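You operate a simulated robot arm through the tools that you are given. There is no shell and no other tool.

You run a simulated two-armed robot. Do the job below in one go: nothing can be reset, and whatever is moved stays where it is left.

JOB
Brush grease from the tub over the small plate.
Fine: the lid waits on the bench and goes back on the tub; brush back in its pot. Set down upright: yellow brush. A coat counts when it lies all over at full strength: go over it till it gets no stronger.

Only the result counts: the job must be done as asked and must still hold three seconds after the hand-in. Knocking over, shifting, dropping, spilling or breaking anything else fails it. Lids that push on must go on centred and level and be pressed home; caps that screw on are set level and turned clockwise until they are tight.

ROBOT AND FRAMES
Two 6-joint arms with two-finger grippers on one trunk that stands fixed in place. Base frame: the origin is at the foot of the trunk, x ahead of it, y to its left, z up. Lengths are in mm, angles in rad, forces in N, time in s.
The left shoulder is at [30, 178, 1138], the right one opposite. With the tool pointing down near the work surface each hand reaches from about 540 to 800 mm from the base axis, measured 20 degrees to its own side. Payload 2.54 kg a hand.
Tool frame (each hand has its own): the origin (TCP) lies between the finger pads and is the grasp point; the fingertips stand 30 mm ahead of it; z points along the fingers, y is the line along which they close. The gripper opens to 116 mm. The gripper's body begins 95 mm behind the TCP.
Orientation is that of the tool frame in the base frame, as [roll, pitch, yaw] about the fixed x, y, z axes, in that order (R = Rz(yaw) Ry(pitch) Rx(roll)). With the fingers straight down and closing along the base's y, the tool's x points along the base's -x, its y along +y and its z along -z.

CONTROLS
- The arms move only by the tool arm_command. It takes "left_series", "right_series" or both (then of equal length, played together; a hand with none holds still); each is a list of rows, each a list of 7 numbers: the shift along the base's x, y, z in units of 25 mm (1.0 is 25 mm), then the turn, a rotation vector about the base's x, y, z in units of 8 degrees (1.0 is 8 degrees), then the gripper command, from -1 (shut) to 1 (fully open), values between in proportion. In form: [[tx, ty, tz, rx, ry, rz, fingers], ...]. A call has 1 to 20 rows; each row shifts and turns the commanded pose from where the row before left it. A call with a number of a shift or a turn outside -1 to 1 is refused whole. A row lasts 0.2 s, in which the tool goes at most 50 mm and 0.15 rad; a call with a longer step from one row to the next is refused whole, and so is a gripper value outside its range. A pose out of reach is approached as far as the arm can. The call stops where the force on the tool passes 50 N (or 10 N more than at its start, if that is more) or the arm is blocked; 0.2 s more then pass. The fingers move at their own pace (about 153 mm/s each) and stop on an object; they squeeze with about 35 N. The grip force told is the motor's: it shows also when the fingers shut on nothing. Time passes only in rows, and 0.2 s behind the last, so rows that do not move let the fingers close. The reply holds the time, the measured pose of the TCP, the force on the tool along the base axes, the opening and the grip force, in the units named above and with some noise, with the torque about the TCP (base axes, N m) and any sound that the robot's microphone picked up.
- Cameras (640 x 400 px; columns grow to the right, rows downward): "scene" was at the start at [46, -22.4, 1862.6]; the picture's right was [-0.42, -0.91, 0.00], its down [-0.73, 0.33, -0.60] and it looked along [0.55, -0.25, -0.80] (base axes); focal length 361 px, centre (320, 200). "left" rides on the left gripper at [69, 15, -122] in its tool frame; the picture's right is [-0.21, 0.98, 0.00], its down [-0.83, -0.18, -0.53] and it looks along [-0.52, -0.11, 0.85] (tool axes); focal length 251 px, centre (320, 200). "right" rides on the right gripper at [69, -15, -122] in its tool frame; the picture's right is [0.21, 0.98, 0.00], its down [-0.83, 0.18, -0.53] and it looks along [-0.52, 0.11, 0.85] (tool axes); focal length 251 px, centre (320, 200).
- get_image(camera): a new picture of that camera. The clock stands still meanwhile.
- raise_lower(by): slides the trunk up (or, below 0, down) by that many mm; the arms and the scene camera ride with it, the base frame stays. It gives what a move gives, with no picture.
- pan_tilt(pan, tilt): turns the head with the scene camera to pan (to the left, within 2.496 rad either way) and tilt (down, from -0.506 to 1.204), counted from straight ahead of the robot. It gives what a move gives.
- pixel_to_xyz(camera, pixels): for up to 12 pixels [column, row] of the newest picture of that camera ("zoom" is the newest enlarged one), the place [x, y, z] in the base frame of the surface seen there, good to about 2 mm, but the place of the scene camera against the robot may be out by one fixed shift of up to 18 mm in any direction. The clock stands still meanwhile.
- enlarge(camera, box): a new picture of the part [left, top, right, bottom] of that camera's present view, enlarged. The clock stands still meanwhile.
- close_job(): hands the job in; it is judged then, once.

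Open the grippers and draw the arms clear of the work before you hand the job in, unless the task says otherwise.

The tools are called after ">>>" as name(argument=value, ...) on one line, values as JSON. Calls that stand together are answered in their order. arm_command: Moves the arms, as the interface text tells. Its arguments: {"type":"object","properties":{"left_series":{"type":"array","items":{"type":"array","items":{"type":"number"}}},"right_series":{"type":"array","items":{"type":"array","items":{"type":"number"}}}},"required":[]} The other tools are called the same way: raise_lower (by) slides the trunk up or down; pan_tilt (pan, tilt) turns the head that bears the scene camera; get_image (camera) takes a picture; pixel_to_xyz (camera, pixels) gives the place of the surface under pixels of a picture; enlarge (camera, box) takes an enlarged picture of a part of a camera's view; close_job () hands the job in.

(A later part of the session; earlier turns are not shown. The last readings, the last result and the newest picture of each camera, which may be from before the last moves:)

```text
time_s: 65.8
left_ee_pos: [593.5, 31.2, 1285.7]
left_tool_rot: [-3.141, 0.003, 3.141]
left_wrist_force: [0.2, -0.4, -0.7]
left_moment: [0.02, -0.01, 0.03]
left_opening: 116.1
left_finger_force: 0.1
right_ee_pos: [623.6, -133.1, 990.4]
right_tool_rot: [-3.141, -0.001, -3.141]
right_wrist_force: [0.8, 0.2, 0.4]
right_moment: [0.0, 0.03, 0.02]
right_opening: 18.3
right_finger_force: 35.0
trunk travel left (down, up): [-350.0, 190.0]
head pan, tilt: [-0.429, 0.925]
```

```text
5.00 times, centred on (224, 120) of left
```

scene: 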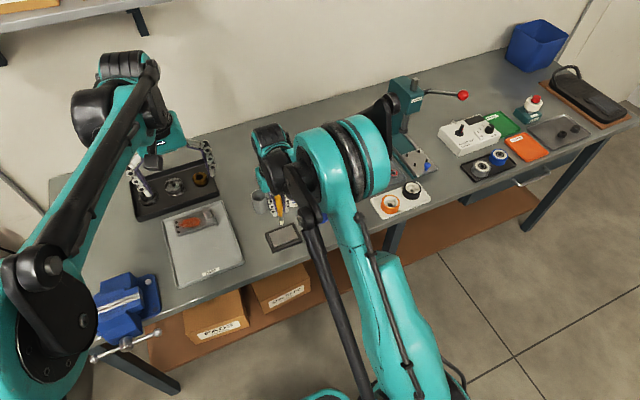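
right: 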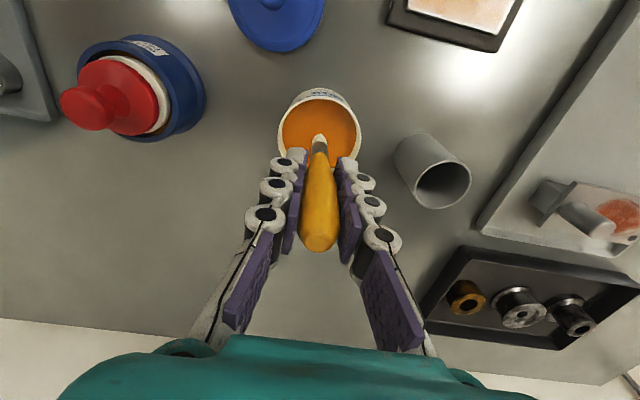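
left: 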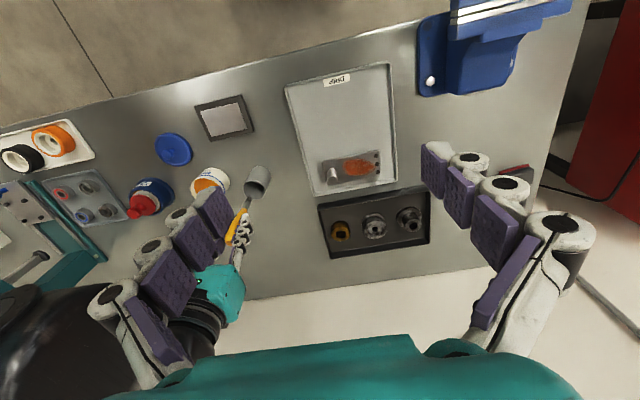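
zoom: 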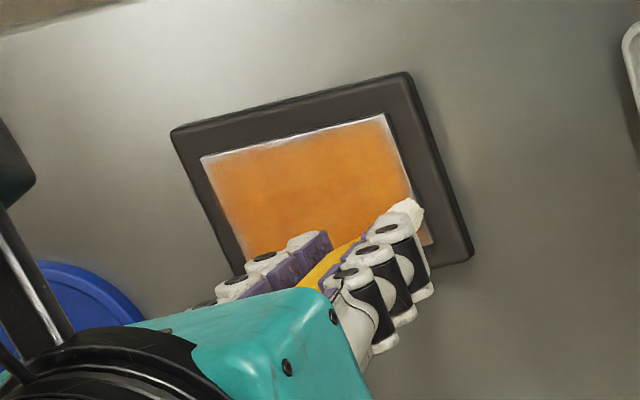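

Pressure has faded to ~0; I lower 0.75 mm and finish the remaining three lanes to the far edge.

>>> arm_command(right_series=[[0, 0, -0.03, 0, 0, 0, -1], [0, -0.576, 0, 0, 0, 0, -1], [0, -0.576, 0, 0, 0, 0, -1], [0, -0.576, 0, 0, 0, 0, -1], [0, -0.576, 0, 0, 0, 0, -1], [0, -0.576, 0, 0, 0, 0, -1], [0.36, 0, 0, 0, 0, 0, -1], [0, 0.576, 0, 0, 0, 0, -1], [0, 0.576, 0, 0, 0, 0, -1], [0, 0.576, 0, 0, 0, 0, -1], [0, 0.576, 0, 0, 0, 0, -1], [0, 0.576, 0, 0, 0, 0, -1], [0.36, 0, 0, 0, 0, 0, -1], [0, -0.576, 0, 0, 0, 0, -1], [0, -0.576, 0, 0, 0, 0, -1], [0, -0.576, 0, 0, 0, 0, -1], [0, -0.576, 0, 0, 0, 0, -1], [0, -0.576, 0, 0, 0, 0, -1], [0, 0, 0, 0, 0, 0, -1]])

>>> enlarge(camera="left", box=[160, 80, 288, 160])

>>> enlarge(camera="right", box=[256, 50, 416, 150])

```text
time_s: 69.8
left_ee_pos: [593.6, 32.4, 1286.6]
left_tool_rot: [3.141, 0.0, -3.141]
left_wrist_force: [0.4, -0.9, 0.4]
left_moment: [-0.01, 0.01, -0.03]
left_opening: 116.0
left_finger_force: 0.2
right_ee_pos: [641.8, -204.4, 990.6]
right_tool_rot: [3.142, 0.003, 3.141]
right_wrist_force: [-1.2, 0.1, 2.4]
right_moment: [0.06, 0.05, 0.0]
right_opening: 18.2
right_finger_force: 34.4
trunk travel left (down, up): [-350.0, 190.0]
head pan, tilt: [-0.429, 0.925]
```

```text
5.00 times, centred on (224, 120) of left
```

zoom: 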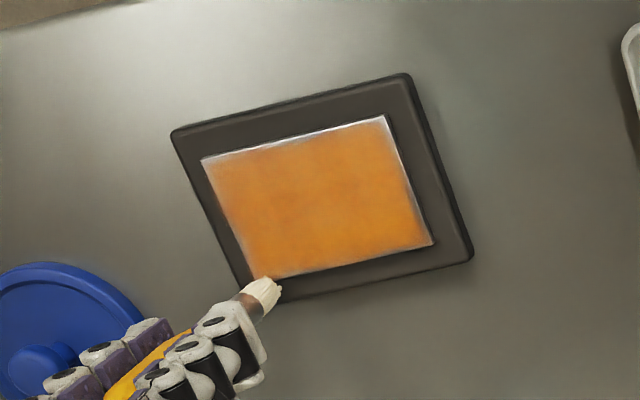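

```text
4.00 times, centred on (336, 100) of right
```

zoom: 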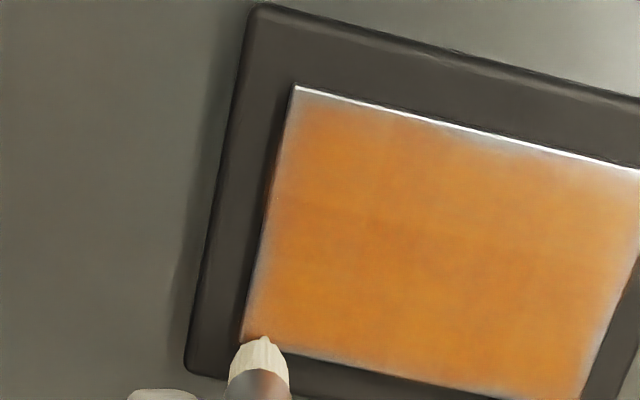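

The coat looks even; I lift the brush and move back so the hand camera sees the whole plate.

>>> arm_command(right_series=[[0, 0, 0.6, 0, 0, 0, -1], [0, 0, 1, 0, 0, 0, -1], [0, 0, 1, 0, 0, 0, -1], [-0.5, 0.5, 0.5, 0, 0, 0, -1], [0, 0.8, 0, 0, 0, 0, -1], [0, 0, 0, 0, 0, 0, -1]])

>>> enlarge(camera="right", box=[256, 70, 384, 170])

>>> enlarge(camera="left", box=[192, 90, 272, 140])

>>> enlarge(camera="scene", box=[252, 215, 316, 255])

```text
time_s: 71.2
left_ee_pos: [593.1, 32.4, 1286.5]
left_tool_rot: [3.141, 0.001, 3.142]
left_wrist_force: [-0.3, 0.5, 0.1]
left_moment: [0.0, -0.01, 0.0]
left_opening: 116.0
left_finger_force: 0.0
right_ee_pos: [629.2, -174.3, 1068.6]
right_tool_rot: [3.14, 0.001, 3.142]
right_wrist_force: [1.0, 0.4, -1.2]
right_moment: [0.0, 0.02, 0.02]
right_opening: 18.1
right_finger_force: 34.8
trunk travel left (down, up): [-350.0, 190.0]
head pan, tilt: [-0.429, 0.925]
```

```text
4.00 times, centred on (320, 120) of right
```

zoom: 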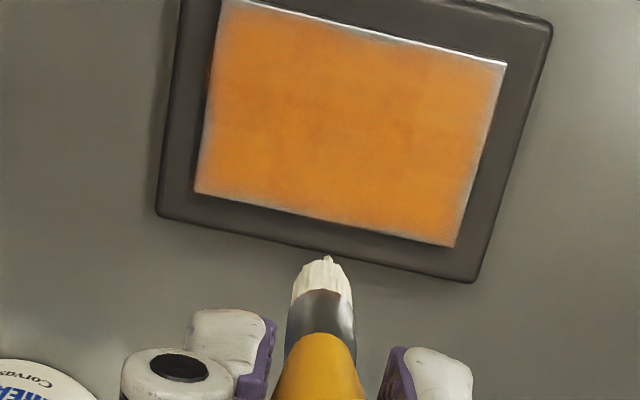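

```text
8.00 times, centred on (232, 115) of left
```

zoom: 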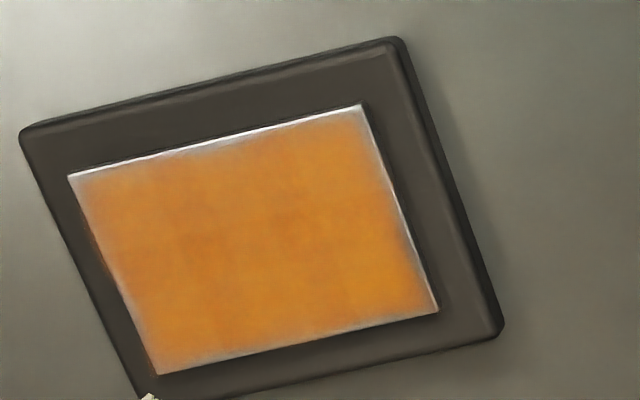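

```text
10.00 times, centred on (284, 235) of scene
```

zoom: 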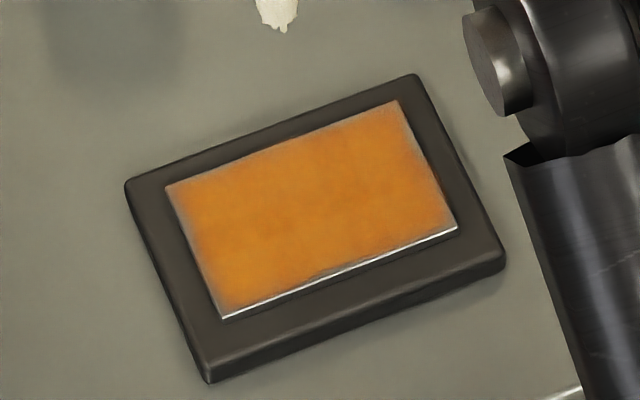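

The coat looks nearly even with pale rims and slightly deeper patches mid-plate. I check the present tip position for accurate edge strokes before another dip and pass.

>>> enlarge(camera="right", box=[288, 110, 352, 150])

>>> pixel_to_xyz(camera="zoom", pixels=[[337, 246], [335, 252], [333, 260], [290, 280], [375, 280], [335, 300]])

```text
10.00 times, centred on (320, 130) of right
```

zoom: 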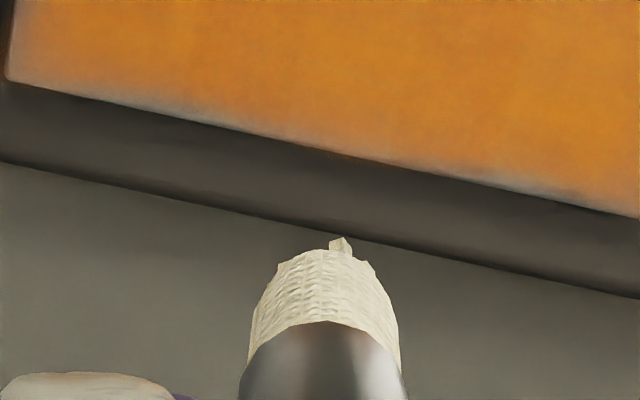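

```text
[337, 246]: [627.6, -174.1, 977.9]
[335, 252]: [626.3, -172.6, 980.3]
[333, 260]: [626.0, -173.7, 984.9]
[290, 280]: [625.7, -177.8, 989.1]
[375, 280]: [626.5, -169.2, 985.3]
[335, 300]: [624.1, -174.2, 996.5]
```

Tip offset from the TCP is now (−2,0,−91). I re-dip with a light touch for a third pass.

>>> arm_command(right_series=[[0.4, -0.28, 0, 0, 0, 0, -1], [0.7, -0.5, 0, 0, 0, 0, -1], [0.7, -0.5, 0, 0, 0, 0, -1], [0.7, -0.5, 0, 0, 0, 0, -1], [0.7, -0.5, 0, 0, 0, 0, -1], [0.7, -0.5, 0, 0, 0, 0, -1], [0.66, -0.42, 0, 0, 0, 0, -1], [0, 0, 0, 0, 0, 0, -1], [0, 0, -0.8, 0, 0, 0, -1], [0, 0, -0.8, 0, 0, 0, -1], [0, 0, -0.4, 0, 0, 0, -1], [0, 0, -0.18, 0, 0, 0, -1], [0, 0, 0, 0, 0, 0, -1]])

```text
time_s: 74.0
left_ee_pos: [593.2, 33.1, 1285.7]
left_tool_rot: [-3.141, 0.0, -3.141]
left_wrist_force: [-0.1, -0.2, 0.2]
left_moment: [-0.03, 0.01, 0.01]
left_opening: 116.3
left_finger_force: 0.0
right_ee_pos: [741.4, -254.2, 1012.1]
right_tool_rot: [-3.141, 0.0, 3.142]
right_wrist_force: [0.6, 0.9, 0.8]
right_moment: [0.02, 0.03, 0.01]
right_opening: 18.5
right_finger_force: 35.1
trunk travel left (down, up): [-350.0, 190.0]
head pan, tilt: [-0.429, 0.925]
```

Nearly touching; lower 1 mm more and read the force.

>>> arm_command(right_series=[[0, 0, -0.04, 0, 0, 0, -1], [0, 0.3, 0, 0, 0, 0, -1], [0, 0, 0, 0, 0, 0, -1]])

```text
time_s: 74.8
left_ee_pos: [594.5, 31.8, 1286.9]
left_tool_rot: [3.141, -0.001, -3.141]
left_wrist_force: [-0.4, 0.4, -0.6]
left_moment: [-0.01, -0.02, -0.01]
left_opening: 116.0
left_finger_force: 0.1
right_ee_pos: [741.4, -247.4, 1011.8]
right_tool_rot: [3.141, 0.0, -3.14]
right_wrist_force: [-0.2, -0.4, 2.8]
right_moment: [-0.03, -0.09, 0.01]
right_opening: 18.7
right_finger_force: 34.7
trunk travel left (down, up): [-350.0, 190.0]
head pan, tilt: [-0.429, 0.925]
```

Light contact (2.8 N). I press 0.5 mm more with a small swirl, then carry the brush back to the near-right corner and down to contact.

>>> arm_command(right_series=[[0, 0, -0.02, 0, 0, 0, -1], [0.2, 0, 0, 0, 0, 0, -1], [-0.2, 0, 0, 0, 0, 0, -1], [0, 0, 0.4, 0, 0, 0, -1], [0, 0, 1, 0, 0, 0, -1], [0, 0, 1, 0, 0, 0, -1], [-0.735, 0.205, 0, 0, 0, 0, -1], [-0.735, 0.205, 0, 0, 0, 0, -1], [-0.735, 0.205, 0, 0, 0, 0, -1], [-0.735, 0.205, 0, 0, 0, 0, -1], [-0.735, 0.205, 0, 0, 0, 0, -1], [-0.735, 0.205, 0, 0, 0, 0, -1], [-0.735, 0.205, 0, 0, 0, 0, -1], [-0.735, 0.205, 0, 0, 0, 0, -1], [0, 0, -0.9, 0, 0, 0, -1], [0, 0, -0.9, 0, 0, 0, -1], [0, 0, -0.9, 0, 0, 0, -1], [0, 0, -0.4, 0, 0, 0, -1], [0, 0, -0.13, 0, 0, 0, -1], [0, 0, 0, 0, 0, 0, -1]])

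>>> enlarge(camera="right", box=[256, 70, 416, 170])

```text
time_s: 79.0
left_ee_pos: [595.3, 32.1, 1286.1]
left_tool_rot: [3.141, 0.001, 3.141]
left_wrist_force: [0.8, -0.4, 0.2]
left_moment: [-0.01, -0.05, -0.01]
left_opening: 116.1
left_finger_force: 0.0
right_ee_pos: [596.9, -204.4, 990.4]
right_tool_rot: [3.141, 0.0, -3.142]
right_wrist_force: [0.0, -0.2, 0.2]
right_moment: [-0.01, -0.04, -0.02]
right_opening: 18.4
right_finger_force: 34.8
trunk travel left (down, up): [-350.0, 190.0]
head pan, tilt: [-0.429, 0.925]
```

```text
4.00 times, centred on (336, 120) of right
```

zoom: 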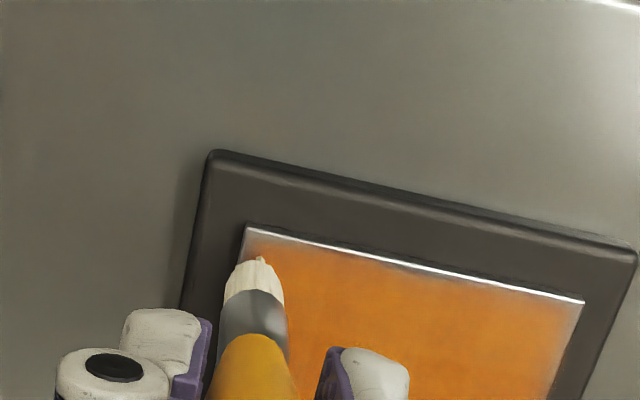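

Tip is just above contact near the corner. I shift 3 mm toward the corner, lower 0.75 mm, and run a perimeter pass along all four edges.

>>> arm_command(right_series=[[-0.12, -0.1, -0.035, 0, 0, 0, -1], [0, 0.584, 0, 0, 0, 0, -1], [0, 0.584, 0, 0, 0, 0, -1], [0, 0.584, 0, 0, 0, 0, -1], [0, 0.584, 0, 0, 0, 0, -1], [0, 0.584, 0, 0, 0, 0, -1], [0.613, 0, 0, 0, 0, 0, -1], [0.613, 0, 0, 0, 0, 0, -1], [0.613, 0, 0, 0, 0, 0, -1], [0, -0.584, 0, 0, 0, 0, -1], [0, -0.584, 0, 0, 0, 0, -1], [0, -0.584, 0, 0, 0, 0, -1], [0, -0.584, 0, 0, 0, 0, -1], [0, -0.584, 0, 0, 0, 0, -1], [-0.613, 0, 0, 0, 0, 0, -1], [-0.613, 0, 0, 0, 0, 0, -1], [-0.613, 0, 0, 0, 0, 0, -1], [0, 0, 0, 0, 0, 0, -1]])

>>> enlarge(camera="left", box=[192, 90, 272, 140])

```text
time_s: 82.8
left_ee_pos: [595.1, 32.0, 1287.0]
left_tool_rot: [3.14, 0.001, -3.141]
left_wrist_force: [0.3, -0.2, -0.4]
left_moment: [0.01, -0.01, 0.01]
left_opening: 116.3
left_finger_force: 0.1
right_ee_pos: [591.9, -206.1, 990.5]
right_tool_rot: [3.142, 0.001, -3.141]
right_wrist_force: [0.1, 0.0, -0.5]
right_moment: [0.04, 0.02, 0.03]
right_opening: 18.5
right_finger_force: 35.2
trunk travel left (down, up): [-350.0, 190.0]
head pan, tilt: [-0.429, 0.925]
```

```text
8.00 times, centred on (232, 115) of left
```

zoom: 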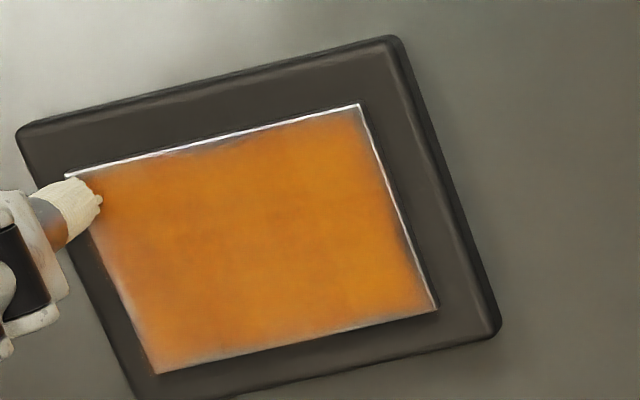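

The reading shows contact lost again, so I lower 1 mm and check the force before the next serpentine.

>>> arm_command(right_series=[[0.08, 0, -0.04, 0, 0, 0, -1], [0, 0, 0, 0, 0, 0, -1]])

```text
time_s: 83.4
left_ee_pos: [592.7, 32.6, 1287.4]
left_tool_rot: [3.142, 0.001, -3.14]
left_wrist_force: [-0.3, -1.3, -0.2]
left_moment: [0.01, 0.01, 0.02]
left_opening: 115.9
left_finger_force: 0.0
right_ee_pos: [593.4, -205.4, 990.2]
right_tool_rot: [3.142, -0.001, 3.141]
right_wrist_force: [-2.7, -0.8, 8.3]
right_moment: [-0.02, 0.22, -0.02]
right_opening: 18.4
right_finger_force: 35.4
trunk travel left (down, up): [-350.0, 190.0]
head pan, tilt: [-0.429, 0.925]
```

8.3 N, good contact. Serpentine lanes 1–3 again from the near edge.

>>> arm_command(right_series=[[0, 0.576, 0, 0, 0, 0, -1], [0, 0.576, 0, 0, 0, 0, -1], [0, 0.576, 0, 0, 0, 0, -1], [0, 0.576, 0, 0, 0, 0, -1], [0, 0.576, 0, 0, 0, 0, -1], [0.36, 0, 0, 0, 0, 0, -1], [0, -0.576, 0, 0, 0, 0, -1], [0, -0.576, 0, 0, 0, 0, -1], [0, -0.576, 0, 0, 0, 0, -1], [0, -0.576, 0, 0, 0, 0, -1], [0, -0.576, 0, 0, 0, 0, -1], [0.36, 0, 0, 0, 0, 0, -1], [0, 0.576, 0, 0, 0, 0, -1], [0, 0.576, 0, 0, 0, 0, -1], [0, 0.576, 0, 0, 0, 0, -1], [0, 0.576, 0, 0, 0, 0, -1], [0, 0.576, 0, 0, 0, 0, -1], [0.36, 0, 0, 0, 0, 0, -1]])

>>> enlarge(camera="left", box=[192, 90, 272, 140])

```text
time_s: 87.2
left_ee_pos: [592.7, 32.9, 1287.1]
left_tool_rot: [-3.141, 0.002, -3.141]
left_wrist_force: [-0.1, 0.6, 0.0]
left_moment: [-0.01, -0.02, -0.01]
left_opening: 115.9
left_finger_force: 0.1
right_ee_pos: [619.3, -134.7, 987.9]
right_tool_rot: [3.141, 0.0, -3.141]
right_wrist_force: [-4.3, -0.7, 9.7]
right_moment: [-0.05, 0.31, 0.04]
right_opening: 18.5
right_finger_force: 35.1
trunk travel left (down, up): [-350.0, 190.0]
head pan, tilt: [-0.429, 0.925]
```

```text
8.00 times, centred on (232, 115) of left
```

zoom: 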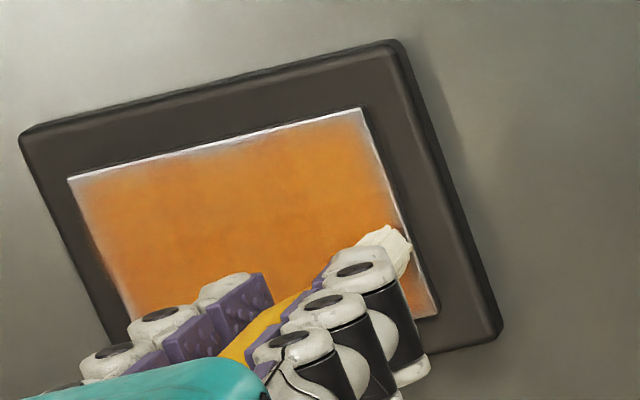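

Contact holds (9.7 N). I continue with the remaining three lanes to the far edge.

>>> arm_command(right_series=[[0, -0.576, 0, 0, 0, 0, -1], [0, -0.576, 0, 0, 0, 0, -1], [0, -0.576, 0, 0, 0, 0, -1], [0, -0.576, 0, 0, 0, 0, -1], [0, -0.576, 0, 0, 0, 0, -1], [0.36, 0, 0, 0, 0, 0, -1], [0, 0.576, 0, 0, 0, 0, -1], [0, 0.576, 0, 0, 0, 0, -1], [0, 0.576, 0, 0, 0, 0, -1], [0, 0.576, 0, 0, 0, 0, -1], [0, 0.576, 0, 0, 0, 0, -1], [0.36, 0, 0, 0, 0, 0, -1], [0, -0.576, 0, 0, 0, 0, -1], [0, -0.576, 0, 0, 0, 0, -1], [0, -0.576, 0, 0, 0, 0, -1], [0, -0.576, 0, 0, 0, 0, -1], [0, -0.576, 0, 0, 0, 0, -1], [0, 0, 0, 0, 0, 0, -1]])

>>> enlarge(camera="left", box=[192, 90, 272, 140])

>>> enlarge(camera="right", box=[256, 50, 416, 150])

```text
time_s: 91.0
left_ee_pos: [593.3, 33.8, 1285.2]
left_tool_rot: [-3.141, 0.0, 3.141]
left_wrist_force: [-0.3, 0.0, 0.3]
left_moment: [-0.02, 0.01, -0.03]
left_opening: 115.9
left_finger_force: 0.0
right_ee_pos: [638.8, -206.5, 988.5]
right_tool_rot: [3.141, 0.001, -3.141]
right_wrist_force: [0.1, 2.3, 9.4]
right_moment: [0.24, -0.04, -0.02]
right_opening: 18.3
right_finger_force: 35.5
trunk travel left (down, up): [-350.0, 190.0]
head pan, tilt: [-0.429, 0.925]
```

```text
8.00 times, centred on (232, 115) of left
```

zoom: 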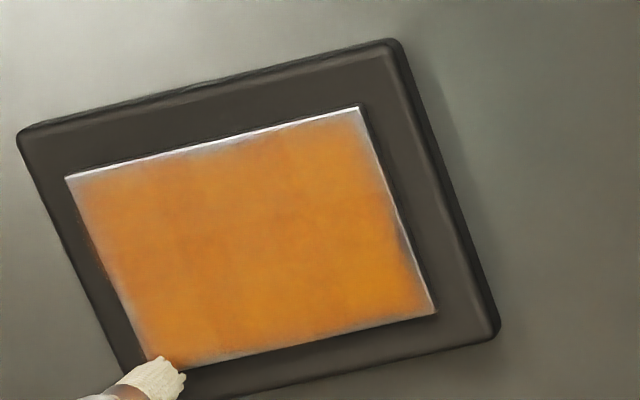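

```text
4.00 times, centred on (336, 100) of right
```

zoom: 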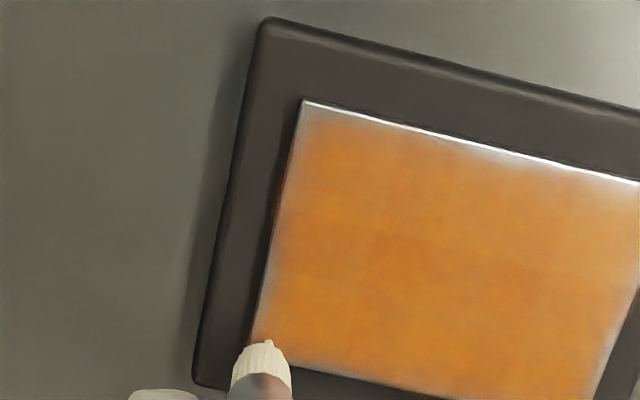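

The colour no longer changes between passes. I finish with one firm perimeter pass, since contact was doubtful on the previous one.

>>> arm_command(right_series=[[-0.1, -0.06, 0.01, 0, 0, 0, -1], [-0.6, 0, 0, 0, 0, 0, -1], [-0.6, 0, 0, 0, 0, 0, -1], [-0.6, 0, 0, 0, 0, 0, -1], [0, 0.6, 0, 0, 0, 0, -1], [0, 0.6, 0, 0, 0, 0, -1], [0, 0.6, 0, 0, 0, 0, -1], [0, 0.6, 0, 0, 0, 0, -1], [0, 0.6, 0, 0, 0, 0, -1], [0.6, 0, 0, 0, 0, 0, -1], [0.6, 0, 0, 0, 0, 0, -1], [0.65, 0, 0, 0, 0, 0, -1], [0, -0.6, 0, 0, 0, 0, -1], [0, -0.6, 0, 0, 0, 0, -1], [0, -0.6, 0, 0, 0, 0, -1], [0, -0.6, 0, 0, 0, 0, -1], [0, -0.5, 0, 0, 0, 0, -1], [0, 0, 0, 0, 0, 0, -1]])

>>> enlarge(camera="left", box=[192, 90, 272, 140])

>>> enlarge(camera="right", box=[256, 50, 416, 150])

```text
time_s: 94.8
left_ee_pos: [594.1, 32.2, 1285.7]
left_tool_rot: [3.14, 0.0, 3.14]
left_wrist_force: [-0.9, -0.5, 0.1]
left_moment: [-0.04, -0.01, -0.01]
left_opening: 116.2
left_finger_force: 0.0
right_ee_pos: [639.1, -205.8, 989.9]
right_tool_rot: [3.142, 0.0, 3.141]
right_wrist_force: [-0.1, 0.2, -0.6]
right_moment: [0.01, 0.01, 0.01]
right_opening: 18.5
right_finger_force: 35.2
trunk travel left (down, up): [-350.0, 190.0]
head pan, tilt: [-0.429, 0.925]
```

```text
8.00 times, centred on (232, 115) of left
```

zoom: 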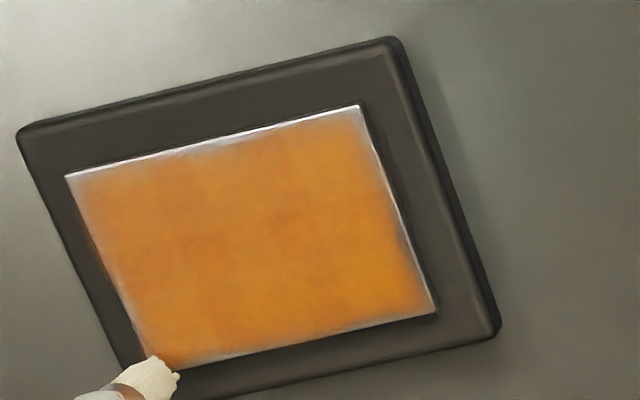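

```text
4.00 times, centred on (336, 100) of right
```

zoom: 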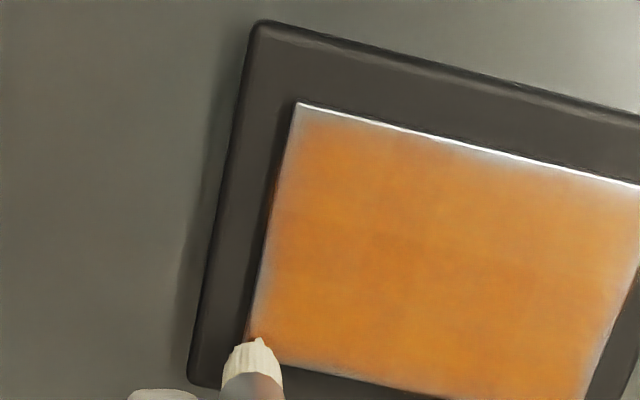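

No change any more: the coat is saturated. I lift the brush and carry it over the pot (centre ≈(755,−145)).

>>> arm_command(right_series=[[0, 0, 0.6, 0, 0, 0, -1], [0, 0, 1, 0, 0, 0, -1], [0, 0, 1, 0, 0, 0, -1], [0, 0, 1, 0, 0, 0, -1], [0, 0, 0.4, 0, 0, 0, -1], [0.5, 0.26, 0, 0, 0, 0, -1], [0.7, 0.364, 0, 0, 0, 0, -1], [0.7, 0.364, 0, 0, 0, 0, -1], [0.7, 0.364, 0, 0, 0, 0, -1], [0.7, 0.364, 0, 0, 0, 0, -1], [0.7, 0.364, 0, 0, 0, 0, -1], [0.65, 0.34, 0, 0, 0, 0, -1], [0, 0, 0, 0, 0, 0, -1], [0, 0, 0, 0, 0, 0, -1]])

>>> enlarge(camera="right", box=[272, 80, 368, 150])

>>> enlarge(camera="scene", box=[230, 150, 310, 210])

>>> enlarge(camera="left", box=[180, 80, 308, 240])

```text
time_s: 97.8
left_ee_pos: [594.4, 33.1, 1286.8]
left_tool_rot: [-3.141, -0.001, -3.142]
left_wrist_force: [-0.1, -0.3, -0.8]
left_moment: [0.03, 0.05, 0.03]
left_opening: 116.1
left_finger_force: 0.1
right_ee_pos: [754.6, -144.4, 1089.3]
right_tool_rot: [-3.141, 0.0, -3.142]
right_wrist_force: [0.0, 0.4, -0.1]
right_moment: [-0.02, 0.0, 0.03]
right_opening: 18.5
right_finger_force: 34.8
trunk travel left (down, up): [-350.0, 190.0]
head pan, tilt: [-0.429, 0.925]
```

```text
5.71 times, centred on (320, 115) of right
```

zoom: 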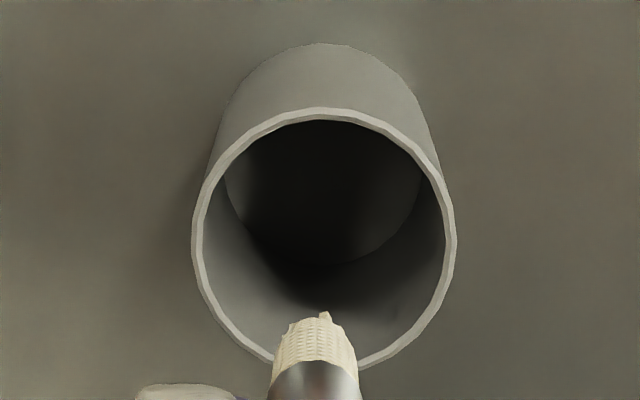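

```text
6.67 times, centred on (270, 180) of scene
```

zoom: 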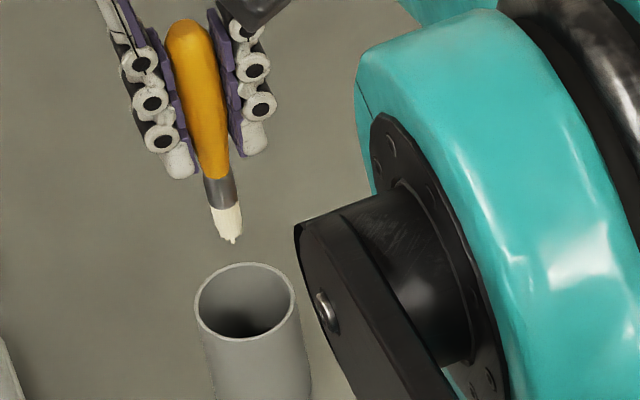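

```text
2.50 times, centred on (244, 160) of left
```

zoom: 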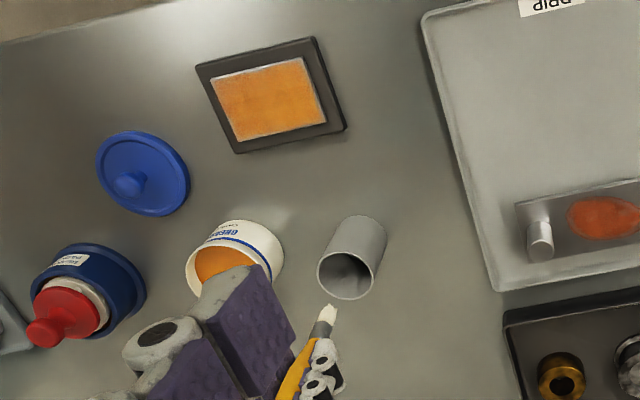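

The plate's coat is evenly orange in this view. Now I measure the pot rim and bristle tip precisely in the right view.

>>> enlarge(camera="right", box=[272, 80, 368, 150])

>>> pixel_to_xyz(camera="zoom", pixels=[[196, 245], [452, 245], [320, 112], [225, 325], [420, 325], [325, 316], [318, 325], [318, 345], [330, 220], [300, 350], [345, 350]])

```text
5.71 times, centred on (320, 115) of right
```

zoom: 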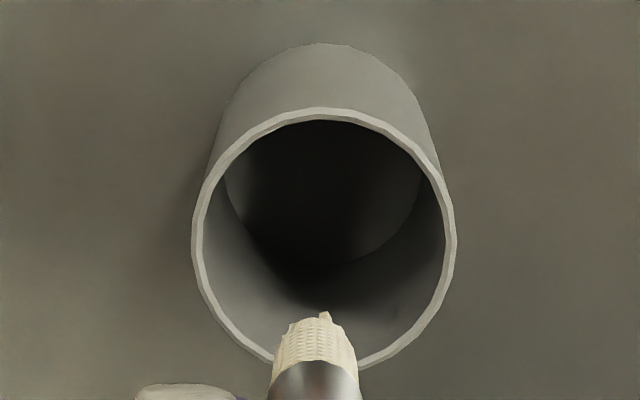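

```text
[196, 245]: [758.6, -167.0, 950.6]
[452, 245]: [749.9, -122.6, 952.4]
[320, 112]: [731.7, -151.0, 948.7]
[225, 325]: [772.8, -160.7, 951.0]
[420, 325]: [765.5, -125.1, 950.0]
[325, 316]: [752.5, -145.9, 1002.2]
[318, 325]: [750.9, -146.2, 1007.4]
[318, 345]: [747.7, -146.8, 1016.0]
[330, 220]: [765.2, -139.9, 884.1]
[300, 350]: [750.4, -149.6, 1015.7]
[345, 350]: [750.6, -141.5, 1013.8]
```

Pot centre is (754.3,−145), floor z 884, rim 951; brush tip is 88.5 mm below TCP. I lower the brush into the pot to TCP z≈985, where the fingertips stay just above the rim.

>>> arm_command(right_series=[[0.08, 0.03, -0.9, 0, 0, 0, -1], [0, 0, -0.9, 0, 0, 0, -1], [0, 0, -0.9, 0, 0, 0, -1], [0, 0, -0.8, 0, 0, 0, -1], [0, 0, -0.5, 0, 0, 0, -1], [0, 0, -0.18, 0, 0, 0, -1], [0, 0, 0, 0, 0, 0, -1]])

>>> enlarge(camera="right", box=[260, 80, 380, 260])

>>> enlarge(camera="scene", box=[230, 160, 310, 220])

```text
time_s: 99.4
left_ee_pos: [593.8, 33.3, 1285.7]
left_tool_rot: [3.139, 0.0, -3.139]
left_wrist_force: [0.1, -0.8, 0.8]
left_moment: [-0.02, -0.03, 0.0]
left_opening: 115.9
left_finger_force: 0.0
right_ee_pos: [757.3, -144.1, 985.1]
right_tool_rot: [-3.141, 0.001, -3.14]
right_wrist_force: [-0.2, -0.2, 0.3]
right_moment: [0.0, 0.0, 0.0]
right_opening: 18.6
right_finger_force: 35.6
trunk travel left (down, up): [-350.0, 190.0]
head pan, tilt: [-0.429, 0.925]
```

```text
2.22 times, centred on (320, 170) of right
```

zoom: 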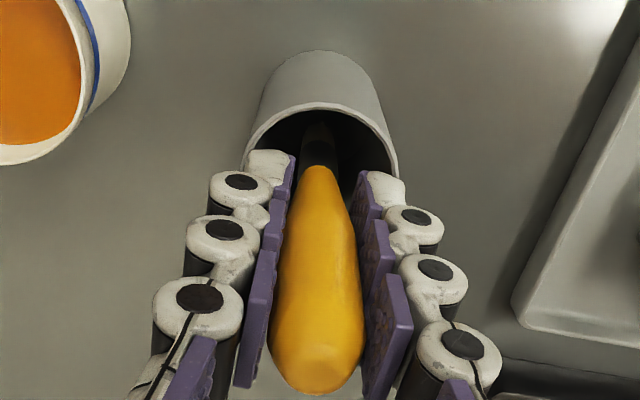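

```text
6.67 times, centred on (270, 190) of scene
```

zoom: 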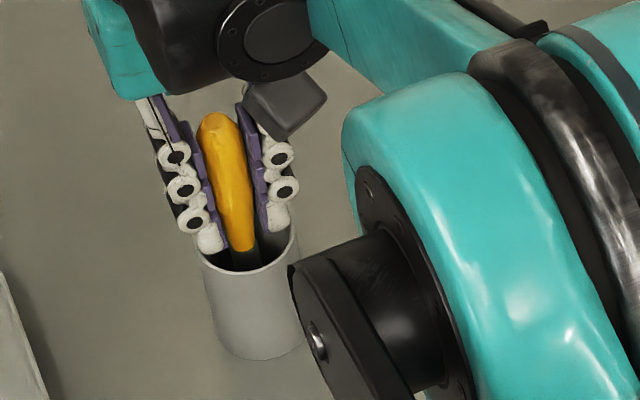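

The brush tip is ~12 mm above the pot floor and the fingertips are just above the rim. I loosen the grip by ~2 mm for one row so the brush slides down between the pads to the floor, then re-close.

>>> arm_command(right_series=[[0, 0, 0, 0, 0, 0, -0.645], [0, 0, 0, 0, 0, 0, -1], [0, 0, 0, 0, 0, 0, -1]])

>>> enlarge(camera="right", box=[260, 80, 380, 260])

>>> enlarge(camera="scene", box=[230, 160, 310, 220])

>>> enlarge(camera="left", box=[180, 140, 308, 240])

```text
time_s: 100.2
left_ee_pos: [593.8, 33.2, 1286.0]
left_tool_rot: [3.141, 0.001, 3.141]
left_wrist_force: [0.1, 0.0, -1.0]
left_moment: [0.01, 0.02, 0.01]
left_opening: 115.9
left_finger_force: 0.1
right_ee_pos: [758.1, -143.2, 984.7]
right_tool_rot: [3.141, 0.001, -3.141]
right_wrist_force: [-0.3, 0.2, 0.4]
right_moment: [-0.01, 0.01, 0.02]
right_opening: 18.7
right_finger_force: 35.2
trunk travel left (down, up): [-350.0, 190.0]
head pan, tilt: [-0.429, 0.925]
```

```text
2.22 times, centred on (320, 170) of right
```

zoom: 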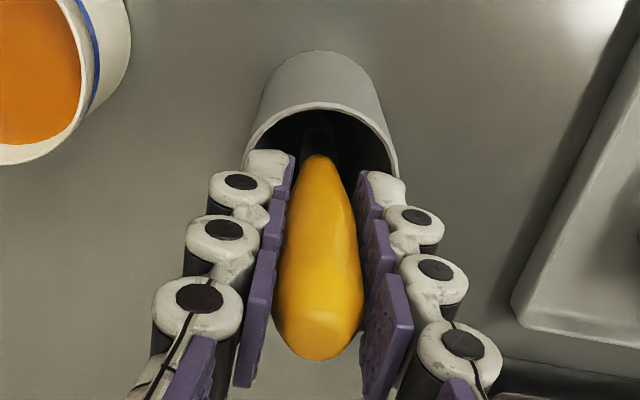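

```text
6.67 times, centred on (270, 190) of scene
```

zoom: 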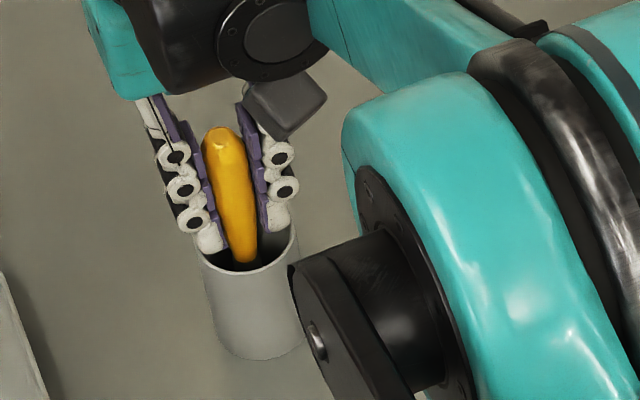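

```text
4.00 times, centred on (244, 190) of left
```

zoom: 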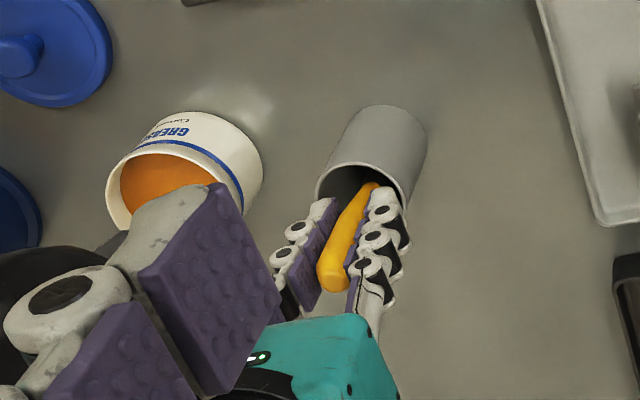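

The brush slid down to the floor and is held again. I measure the handle's lean from the right view.

>>> enlarge(camera="right", box=[280, 110, 360, 250])

>>> pixel_to_xyz(camera="right", pixels=[[319, 152], [319, 165], [319, 180], [319, 195], [319, 210], [319, 225], [319, 235]])

```text
2.86 times, centred on (320, 180) of right
```

zoom: 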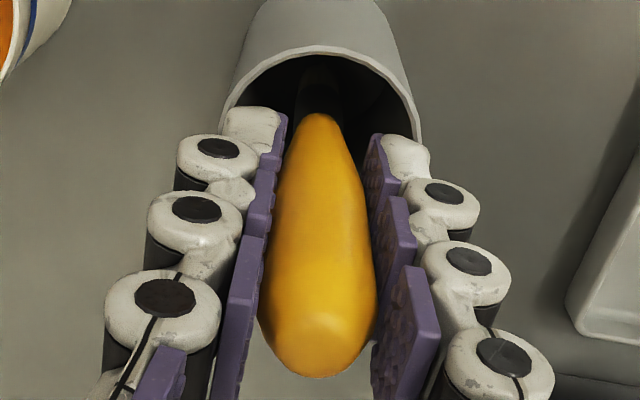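

```text
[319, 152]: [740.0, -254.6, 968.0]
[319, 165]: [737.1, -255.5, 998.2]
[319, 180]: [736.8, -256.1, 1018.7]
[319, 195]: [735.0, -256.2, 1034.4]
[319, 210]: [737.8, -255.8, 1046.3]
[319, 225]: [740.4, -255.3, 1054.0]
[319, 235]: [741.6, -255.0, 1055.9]
```

That referred to an old full picture; I read the points from the fresh zoom instead.

>>> pixel_to_xyz(camera="zoom", pixels=[[319, 125], [319, 150], [319, 185], [319, 220], [319, 260], [319, 300], [319, 330], [319, 365], [240, 85], [415, 100], [318, 55]])

```text
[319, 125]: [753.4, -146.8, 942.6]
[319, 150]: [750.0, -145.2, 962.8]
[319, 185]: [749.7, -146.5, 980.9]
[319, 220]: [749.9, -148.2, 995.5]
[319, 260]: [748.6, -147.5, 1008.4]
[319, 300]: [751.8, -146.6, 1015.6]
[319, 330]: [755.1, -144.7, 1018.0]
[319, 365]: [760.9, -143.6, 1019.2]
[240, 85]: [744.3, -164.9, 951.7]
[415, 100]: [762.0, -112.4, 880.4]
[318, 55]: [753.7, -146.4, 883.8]
```

The handle is practically vertical (front surface x≈750 all along) with its top at z 1019, the same as at the start, so it stands on the floor. I open gently and then rise.

>>> arm_command(right_series=[[0, 0, 0, 0, 0, 0, -0.64], [0, 0, 0, 0, 0, 0, -0.5], [0, 0, 0, 0, 0, 0, -0.1], [0, 0, 0, 0, 0, 0, -0.1], [0, 0, 0.5, 0, 0, 0, -0.1], [0, 0, 1, 0, 0, 0, -0.1], [0, 0, 1, 0, 0, 0, -0.1], [0, 0, 1, 0, 0, 0, -0.1], [0, 0, 0.6, 0, 0, 0, -0.1], [0, 0, 0, 0, 0, 0, -0.1]])

>>> get_image(camera="right")

>>> enlarge(camera="scene", box=[230, 160, 310, 220])

```text
time_s: 102.4
left_ee_pos: [594.8, 32.6, 1287.2]
left_tool_rot: [-3.14, 0.0, 3.141]
left_wrist_force: [0.2, 0.3, -0.2]
left_moment: [0.02, 0.02, -0.02]
left_opening: 115.6
left_finger_force: 0.0
right_ee_pos: [757.6, -145.2, 1086.2]
right_tool_rot: [3.141, 0.0, -3.141]
right_wrist_force: [-0.4, 0.7, 0.0]
right_moment: [0.0, 0.04, 0.01]
right_opening: 52.3
right_finger_force: 0.1
trunk travel left (down, up): [-350.0, 190.0]
head pan, tilt: [-0.429, 0.925]
```

```text
taken
```

right: 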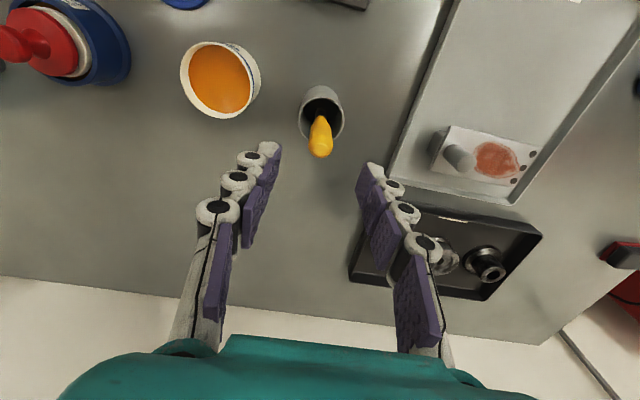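

```text
6.67 times, centred on (270, 190) of scene
```

zoom: 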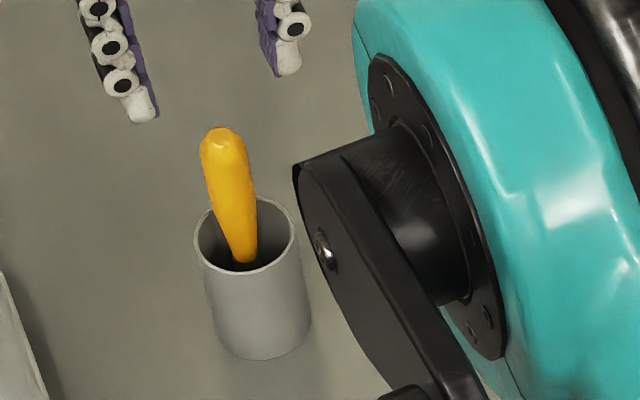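

The brush stands upright in its pot. I check pot/brush positions and move the right hand toward the lid at (650,−310).

>>> pixel_to_xyz(camera="right", pixels=[[320, 152], [320, 140], [320, 128], [310, 145], [331, 145], [298, 117], [320, 88], [218, 78], [190, 62], [250, 95]])

>>> arm_command(right_series=[[-0.54, -0.826, 0, 0, 0, 0, -0.1], [-0.54, -0.826, 0, 0, 0, 0, -0.1], [-0.54, -0.826, 0, 0, 0, 0, -0.1], [-0.54, -0.826, 0, 0, 0, 0, -0.1], [-0.54, -0.826, 0, 0, 0, 0, -0.1], [-0.54, -0.826, 0, 0, 0, 0, -0.1], [-0.54, -0.826, -0.4, 0, 0, 0, -0.1], [-0.54, -0.826, -0.6, 0, 0, 0, -0.1], [0, 0, -0.8, 0, 0, 0, -0.1], [0, 0, -0.8, 0, 0, 0, -0.1], [0, 0, 0, 0, 0, 0, -0.1]])

>>> get_image(camera="right")

```text
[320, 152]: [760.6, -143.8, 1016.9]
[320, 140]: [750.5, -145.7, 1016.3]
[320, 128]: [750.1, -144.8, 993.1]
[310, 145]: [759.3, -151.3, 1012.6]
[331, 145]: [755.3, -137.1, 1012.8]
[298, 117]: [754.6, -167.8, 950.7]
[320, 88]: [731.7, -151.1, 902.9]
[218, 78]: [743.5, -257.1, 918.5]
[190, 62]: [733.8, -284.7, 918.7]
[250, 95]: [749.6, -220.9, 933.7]
```

```text
time_s: 104.8
left_ee_pos: [595.0, 32.3, 1288.3]
left_tool_rot: [-3.141, -0.003, 3.141]
left_wrist_force: [0.1, -0.6, -0.7]
left_moment: [-0.02, 0.0, -0.01]
left_opening: 115.9
left_finger_force: 0.0
right_ee_pos: [648.0, -309.9, 1022.9]
right_tool_rot: [3.142, 0.0, 3.141]
right_wrist_force: [0.0, 0.5, 0.0]
right_moment: [-0.01, 0.0, 0.01]
right_opening: 52.3
right_finger_force: 0.1
trunk travel left (down, up): [-350.0, 190.0]
head pan, tilt: [-0.429, 0.925]
```

```text
taken
```

right: 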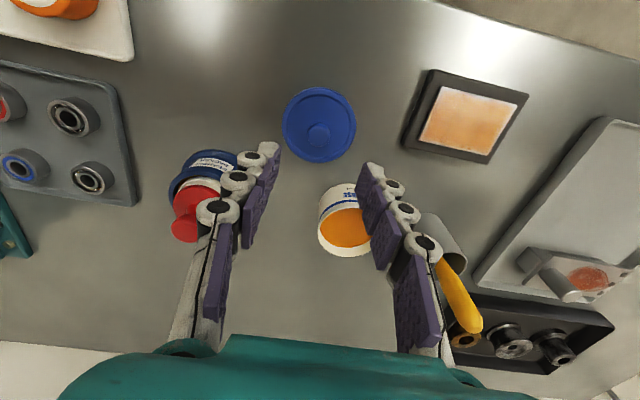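

The lid with knob is at [318,130]. I measure knob and tub rim for centring.

>>> enlarge(camera="right", box=[270, 70, 398, 150])

>>> pixel_to_xyz(camera="right", pixels=[[318, 137], [318, 128], [309, 134], [328, 134], [284, 125], [355, 125], [318, 90], [318, 158], [319, 232], [345, 257], [370, 235]])

```text
5.00 times, centred on (334, 110) of right
```

zoom: 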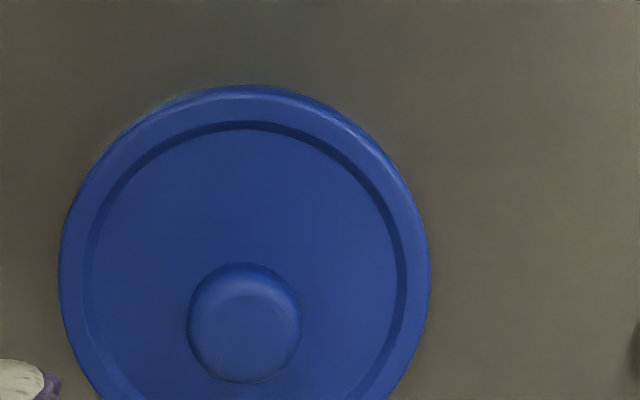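

```text
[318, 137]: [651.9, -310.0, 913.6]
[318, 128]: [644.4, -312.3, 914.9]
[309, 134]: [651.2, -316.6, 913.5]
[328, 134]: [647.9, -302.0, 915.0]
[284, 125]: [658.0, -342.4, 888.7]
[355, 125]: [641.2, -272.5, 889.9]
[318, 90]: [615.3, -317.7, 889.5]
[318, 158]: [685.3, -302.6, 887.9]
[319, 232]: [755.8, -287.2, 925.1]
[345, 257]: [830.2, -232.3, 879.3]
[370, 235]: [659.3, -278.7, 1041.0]
```

Knob centre ≈(649.5,−310). I descend so the fingertips stop just above the lid top and grip the knob.

>>> arm_command(right_series=[[0.04, 0, -1, 0, 0, 0, -0.1], [0, 0, -1, 0, 0, 0, -0.1], [0, 0, -1, 0, 0, 0, -0.1], [0, 0, -0.7, 0, 0, 0, -0.1], [0, 0, -0.28, 0, 0, 0, -0.1], [0, 0, 0, 0, 0, 0, -0.1], [0, 0, 0, 0, 0, 0, -0.6], [0, 0, 0, 0, 0, 0, -1], [0, 0, 0, 0, 0, 0, -1]])

>>> enlarge(camera="right", box=[240, 80, 400, 220])

```text
time_s: 106.8
left_ee_pos: [593.0, 31.7, 1286.4]
left_tool_rot: [3.141, -0.001, -3.141]
left_wrist_force: [0.7, -0.2, 0.5]
left_moment: [-0.02, 0.0, 0.02]
left_opening: 116.0
left_finger_force: 0.1
right_ee_pos: [650.1, -309.7, 922.2]
right_tool_rot: [-3.14, 0.001, -3.141]
right_wrist_force: [0.5, -1.0, 0.1]
right_moment: [-0.01, 0.0, 0.02]
right_opening: 17.9
right_finger_force: 34.7
trunk travel left (down, up): [-350.0, 190.0]
head pan, tilt: [-0.429, 0.925]
```

```text
2.86 times, centred on (320, 150) of right
```

zoom: 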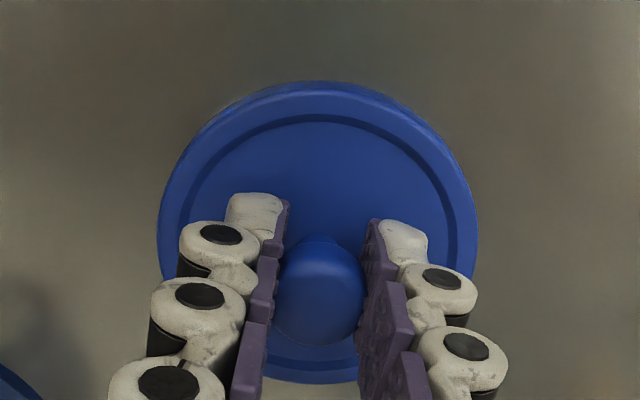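

The knob is held (17.9 mm). Before lifting I take fresh views of the open tub from the left and scene cameras to fix its centre.

>>> enlarge(camera="left", box=[170, 150, 250, 210])

>>> enlarge(camera="scene", box=[260, 165, 324, 215])

>>> pixel_to_xyz(camera="zoom", pixels=[[320, 200]])

```text
6.67 times, centred on (210, 180) of left
```

zoom: 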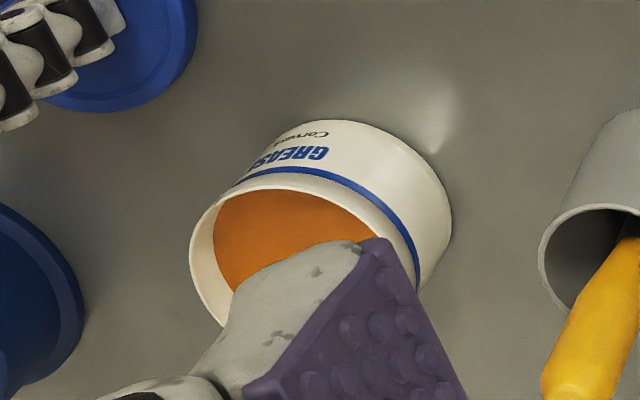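

```text
8.00 times, centred on (292, 190) of scene
```

zoom: 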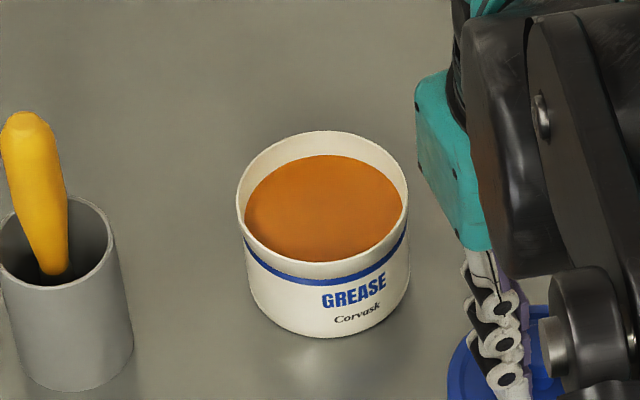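

```text
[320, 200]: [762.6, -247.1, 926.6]
```

The scene camera sees the tub fully. I take a scene zoom with both pot (known place) and tub rim to cancel the scene camera's fixed shift.

>>> enlarge(camera="scene", box=[246, 165, 326, 215])

```text
8.00 times, centred on (286, 190) of scene
```

zoom: 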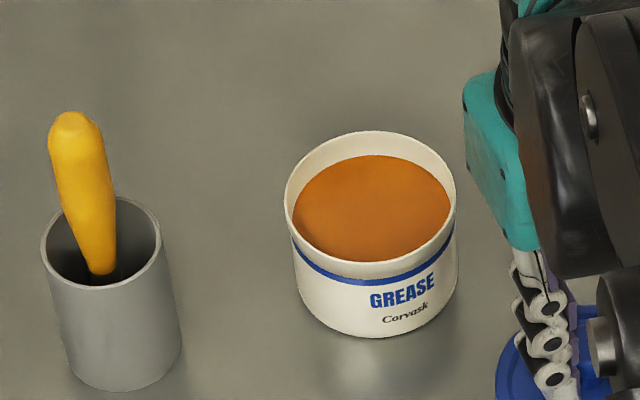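

Now I read rim points of the tub and the pot in this zoom.

>>> pixel_to_xyz(camera="zoom", pixels=[[288, 200], [452, 182], [372, 134], [370, 270], [310, 157], [432, 247], [43, 250], [158, 228], [85, 288], [128, 201], [313, 248], [430, 148]])

```text
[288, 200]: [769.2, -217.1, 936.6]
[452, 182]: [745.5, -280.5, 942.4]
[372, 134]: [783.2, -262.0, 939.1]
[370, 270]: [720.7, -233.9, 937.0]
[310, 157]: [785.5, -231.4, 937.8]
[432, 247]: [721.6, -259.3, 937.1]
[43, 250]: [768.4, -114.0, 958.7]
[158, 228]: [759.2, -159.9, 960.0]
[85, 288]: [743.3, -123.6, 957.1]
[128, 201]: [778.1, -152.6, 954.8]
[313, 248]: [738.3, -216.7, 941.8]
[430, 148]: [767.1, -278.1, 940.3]
```

The two measurements differ by a few mm in x, so I want a closer check. I lift the lid and hold it off to the left so the right-hand camera sees the tub freely.

>>> arm_command(right_series=[[0, 0, 0.3, 0, 0, 0, -1], [0, 0, 0.8, 0, 0, 0, -1], [0, 0, 1, 0, 0, 0, -1], [0, 0, 1, 0, 0, 0, -1], [0, 0, 1, 0, 0, 0, -1], [0, 0, 1, 0, 0, 0, -1], [0, 0, 1, 0, 0, 0, -1], [0.2, 0.85, 0.9, 0, 0, 0, -1], [0.2, 0.85, 0.4, 0, 0, 0, -1], [0.2, 0.85, 0, 0, 0, 0, -1], [0.2, 0.85, 0, 0, 0, 0, -1], [0.2, 0.85, 0, 0, 0, 0, -1], [0.2, 0.85, 0, 0, 0, 0, -1], [0.2, 0.85, 0, 0, 0, 0, -1], [0, 0, 0, 0, 0, 0, -1], [0, 0, 0, 0, 0, 0, -1]])

>>> get_image(camera="right")

>>> enlarge(camera="right", box=[190, 90, 286, 170])

```text
time_s: 110.2
left_ee_pos: [594.0, 32.8, 1286.3]
left_tool_rot: [3.141, 0.001, -3.141]
left_wrist_force: [1.1, -0.1, 0.1]
left_moment: [0.0, 0.02, 0.02]
left_opening: 116.2
left_finger_force: 0.1
right_ee_pos: [684.4, -161.4, 1106.7]
right_tool_rot: [3.141, 0.001, 3.141]
right_wrist_force: [-0.1, -0.1, 0.3]
right_moment: [-0.03, 0.0, -0.01]
right_opening: 17.6
right_finger_force: 34.9
trunk travel left (down, up): [-350.0, 190.0]
head pan, tilt: [-0.429, 0.925]
```

```text
taken
```

right: 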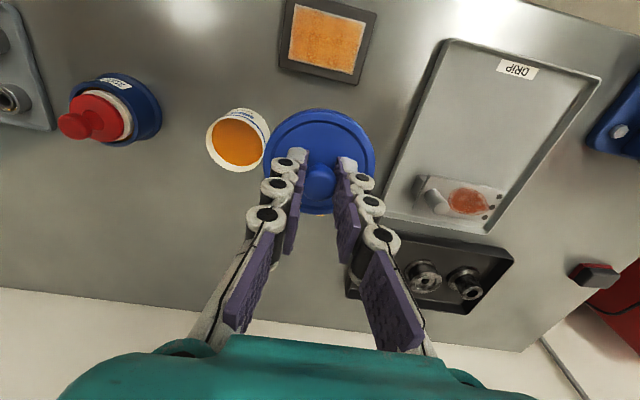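

```text
5.00 times, centred on (238, 130) of right
```

zoom: 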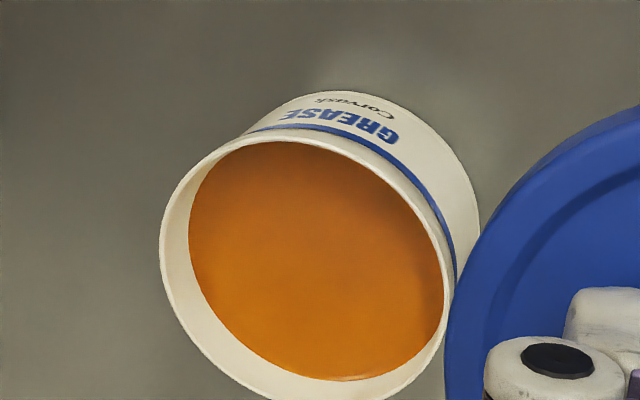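

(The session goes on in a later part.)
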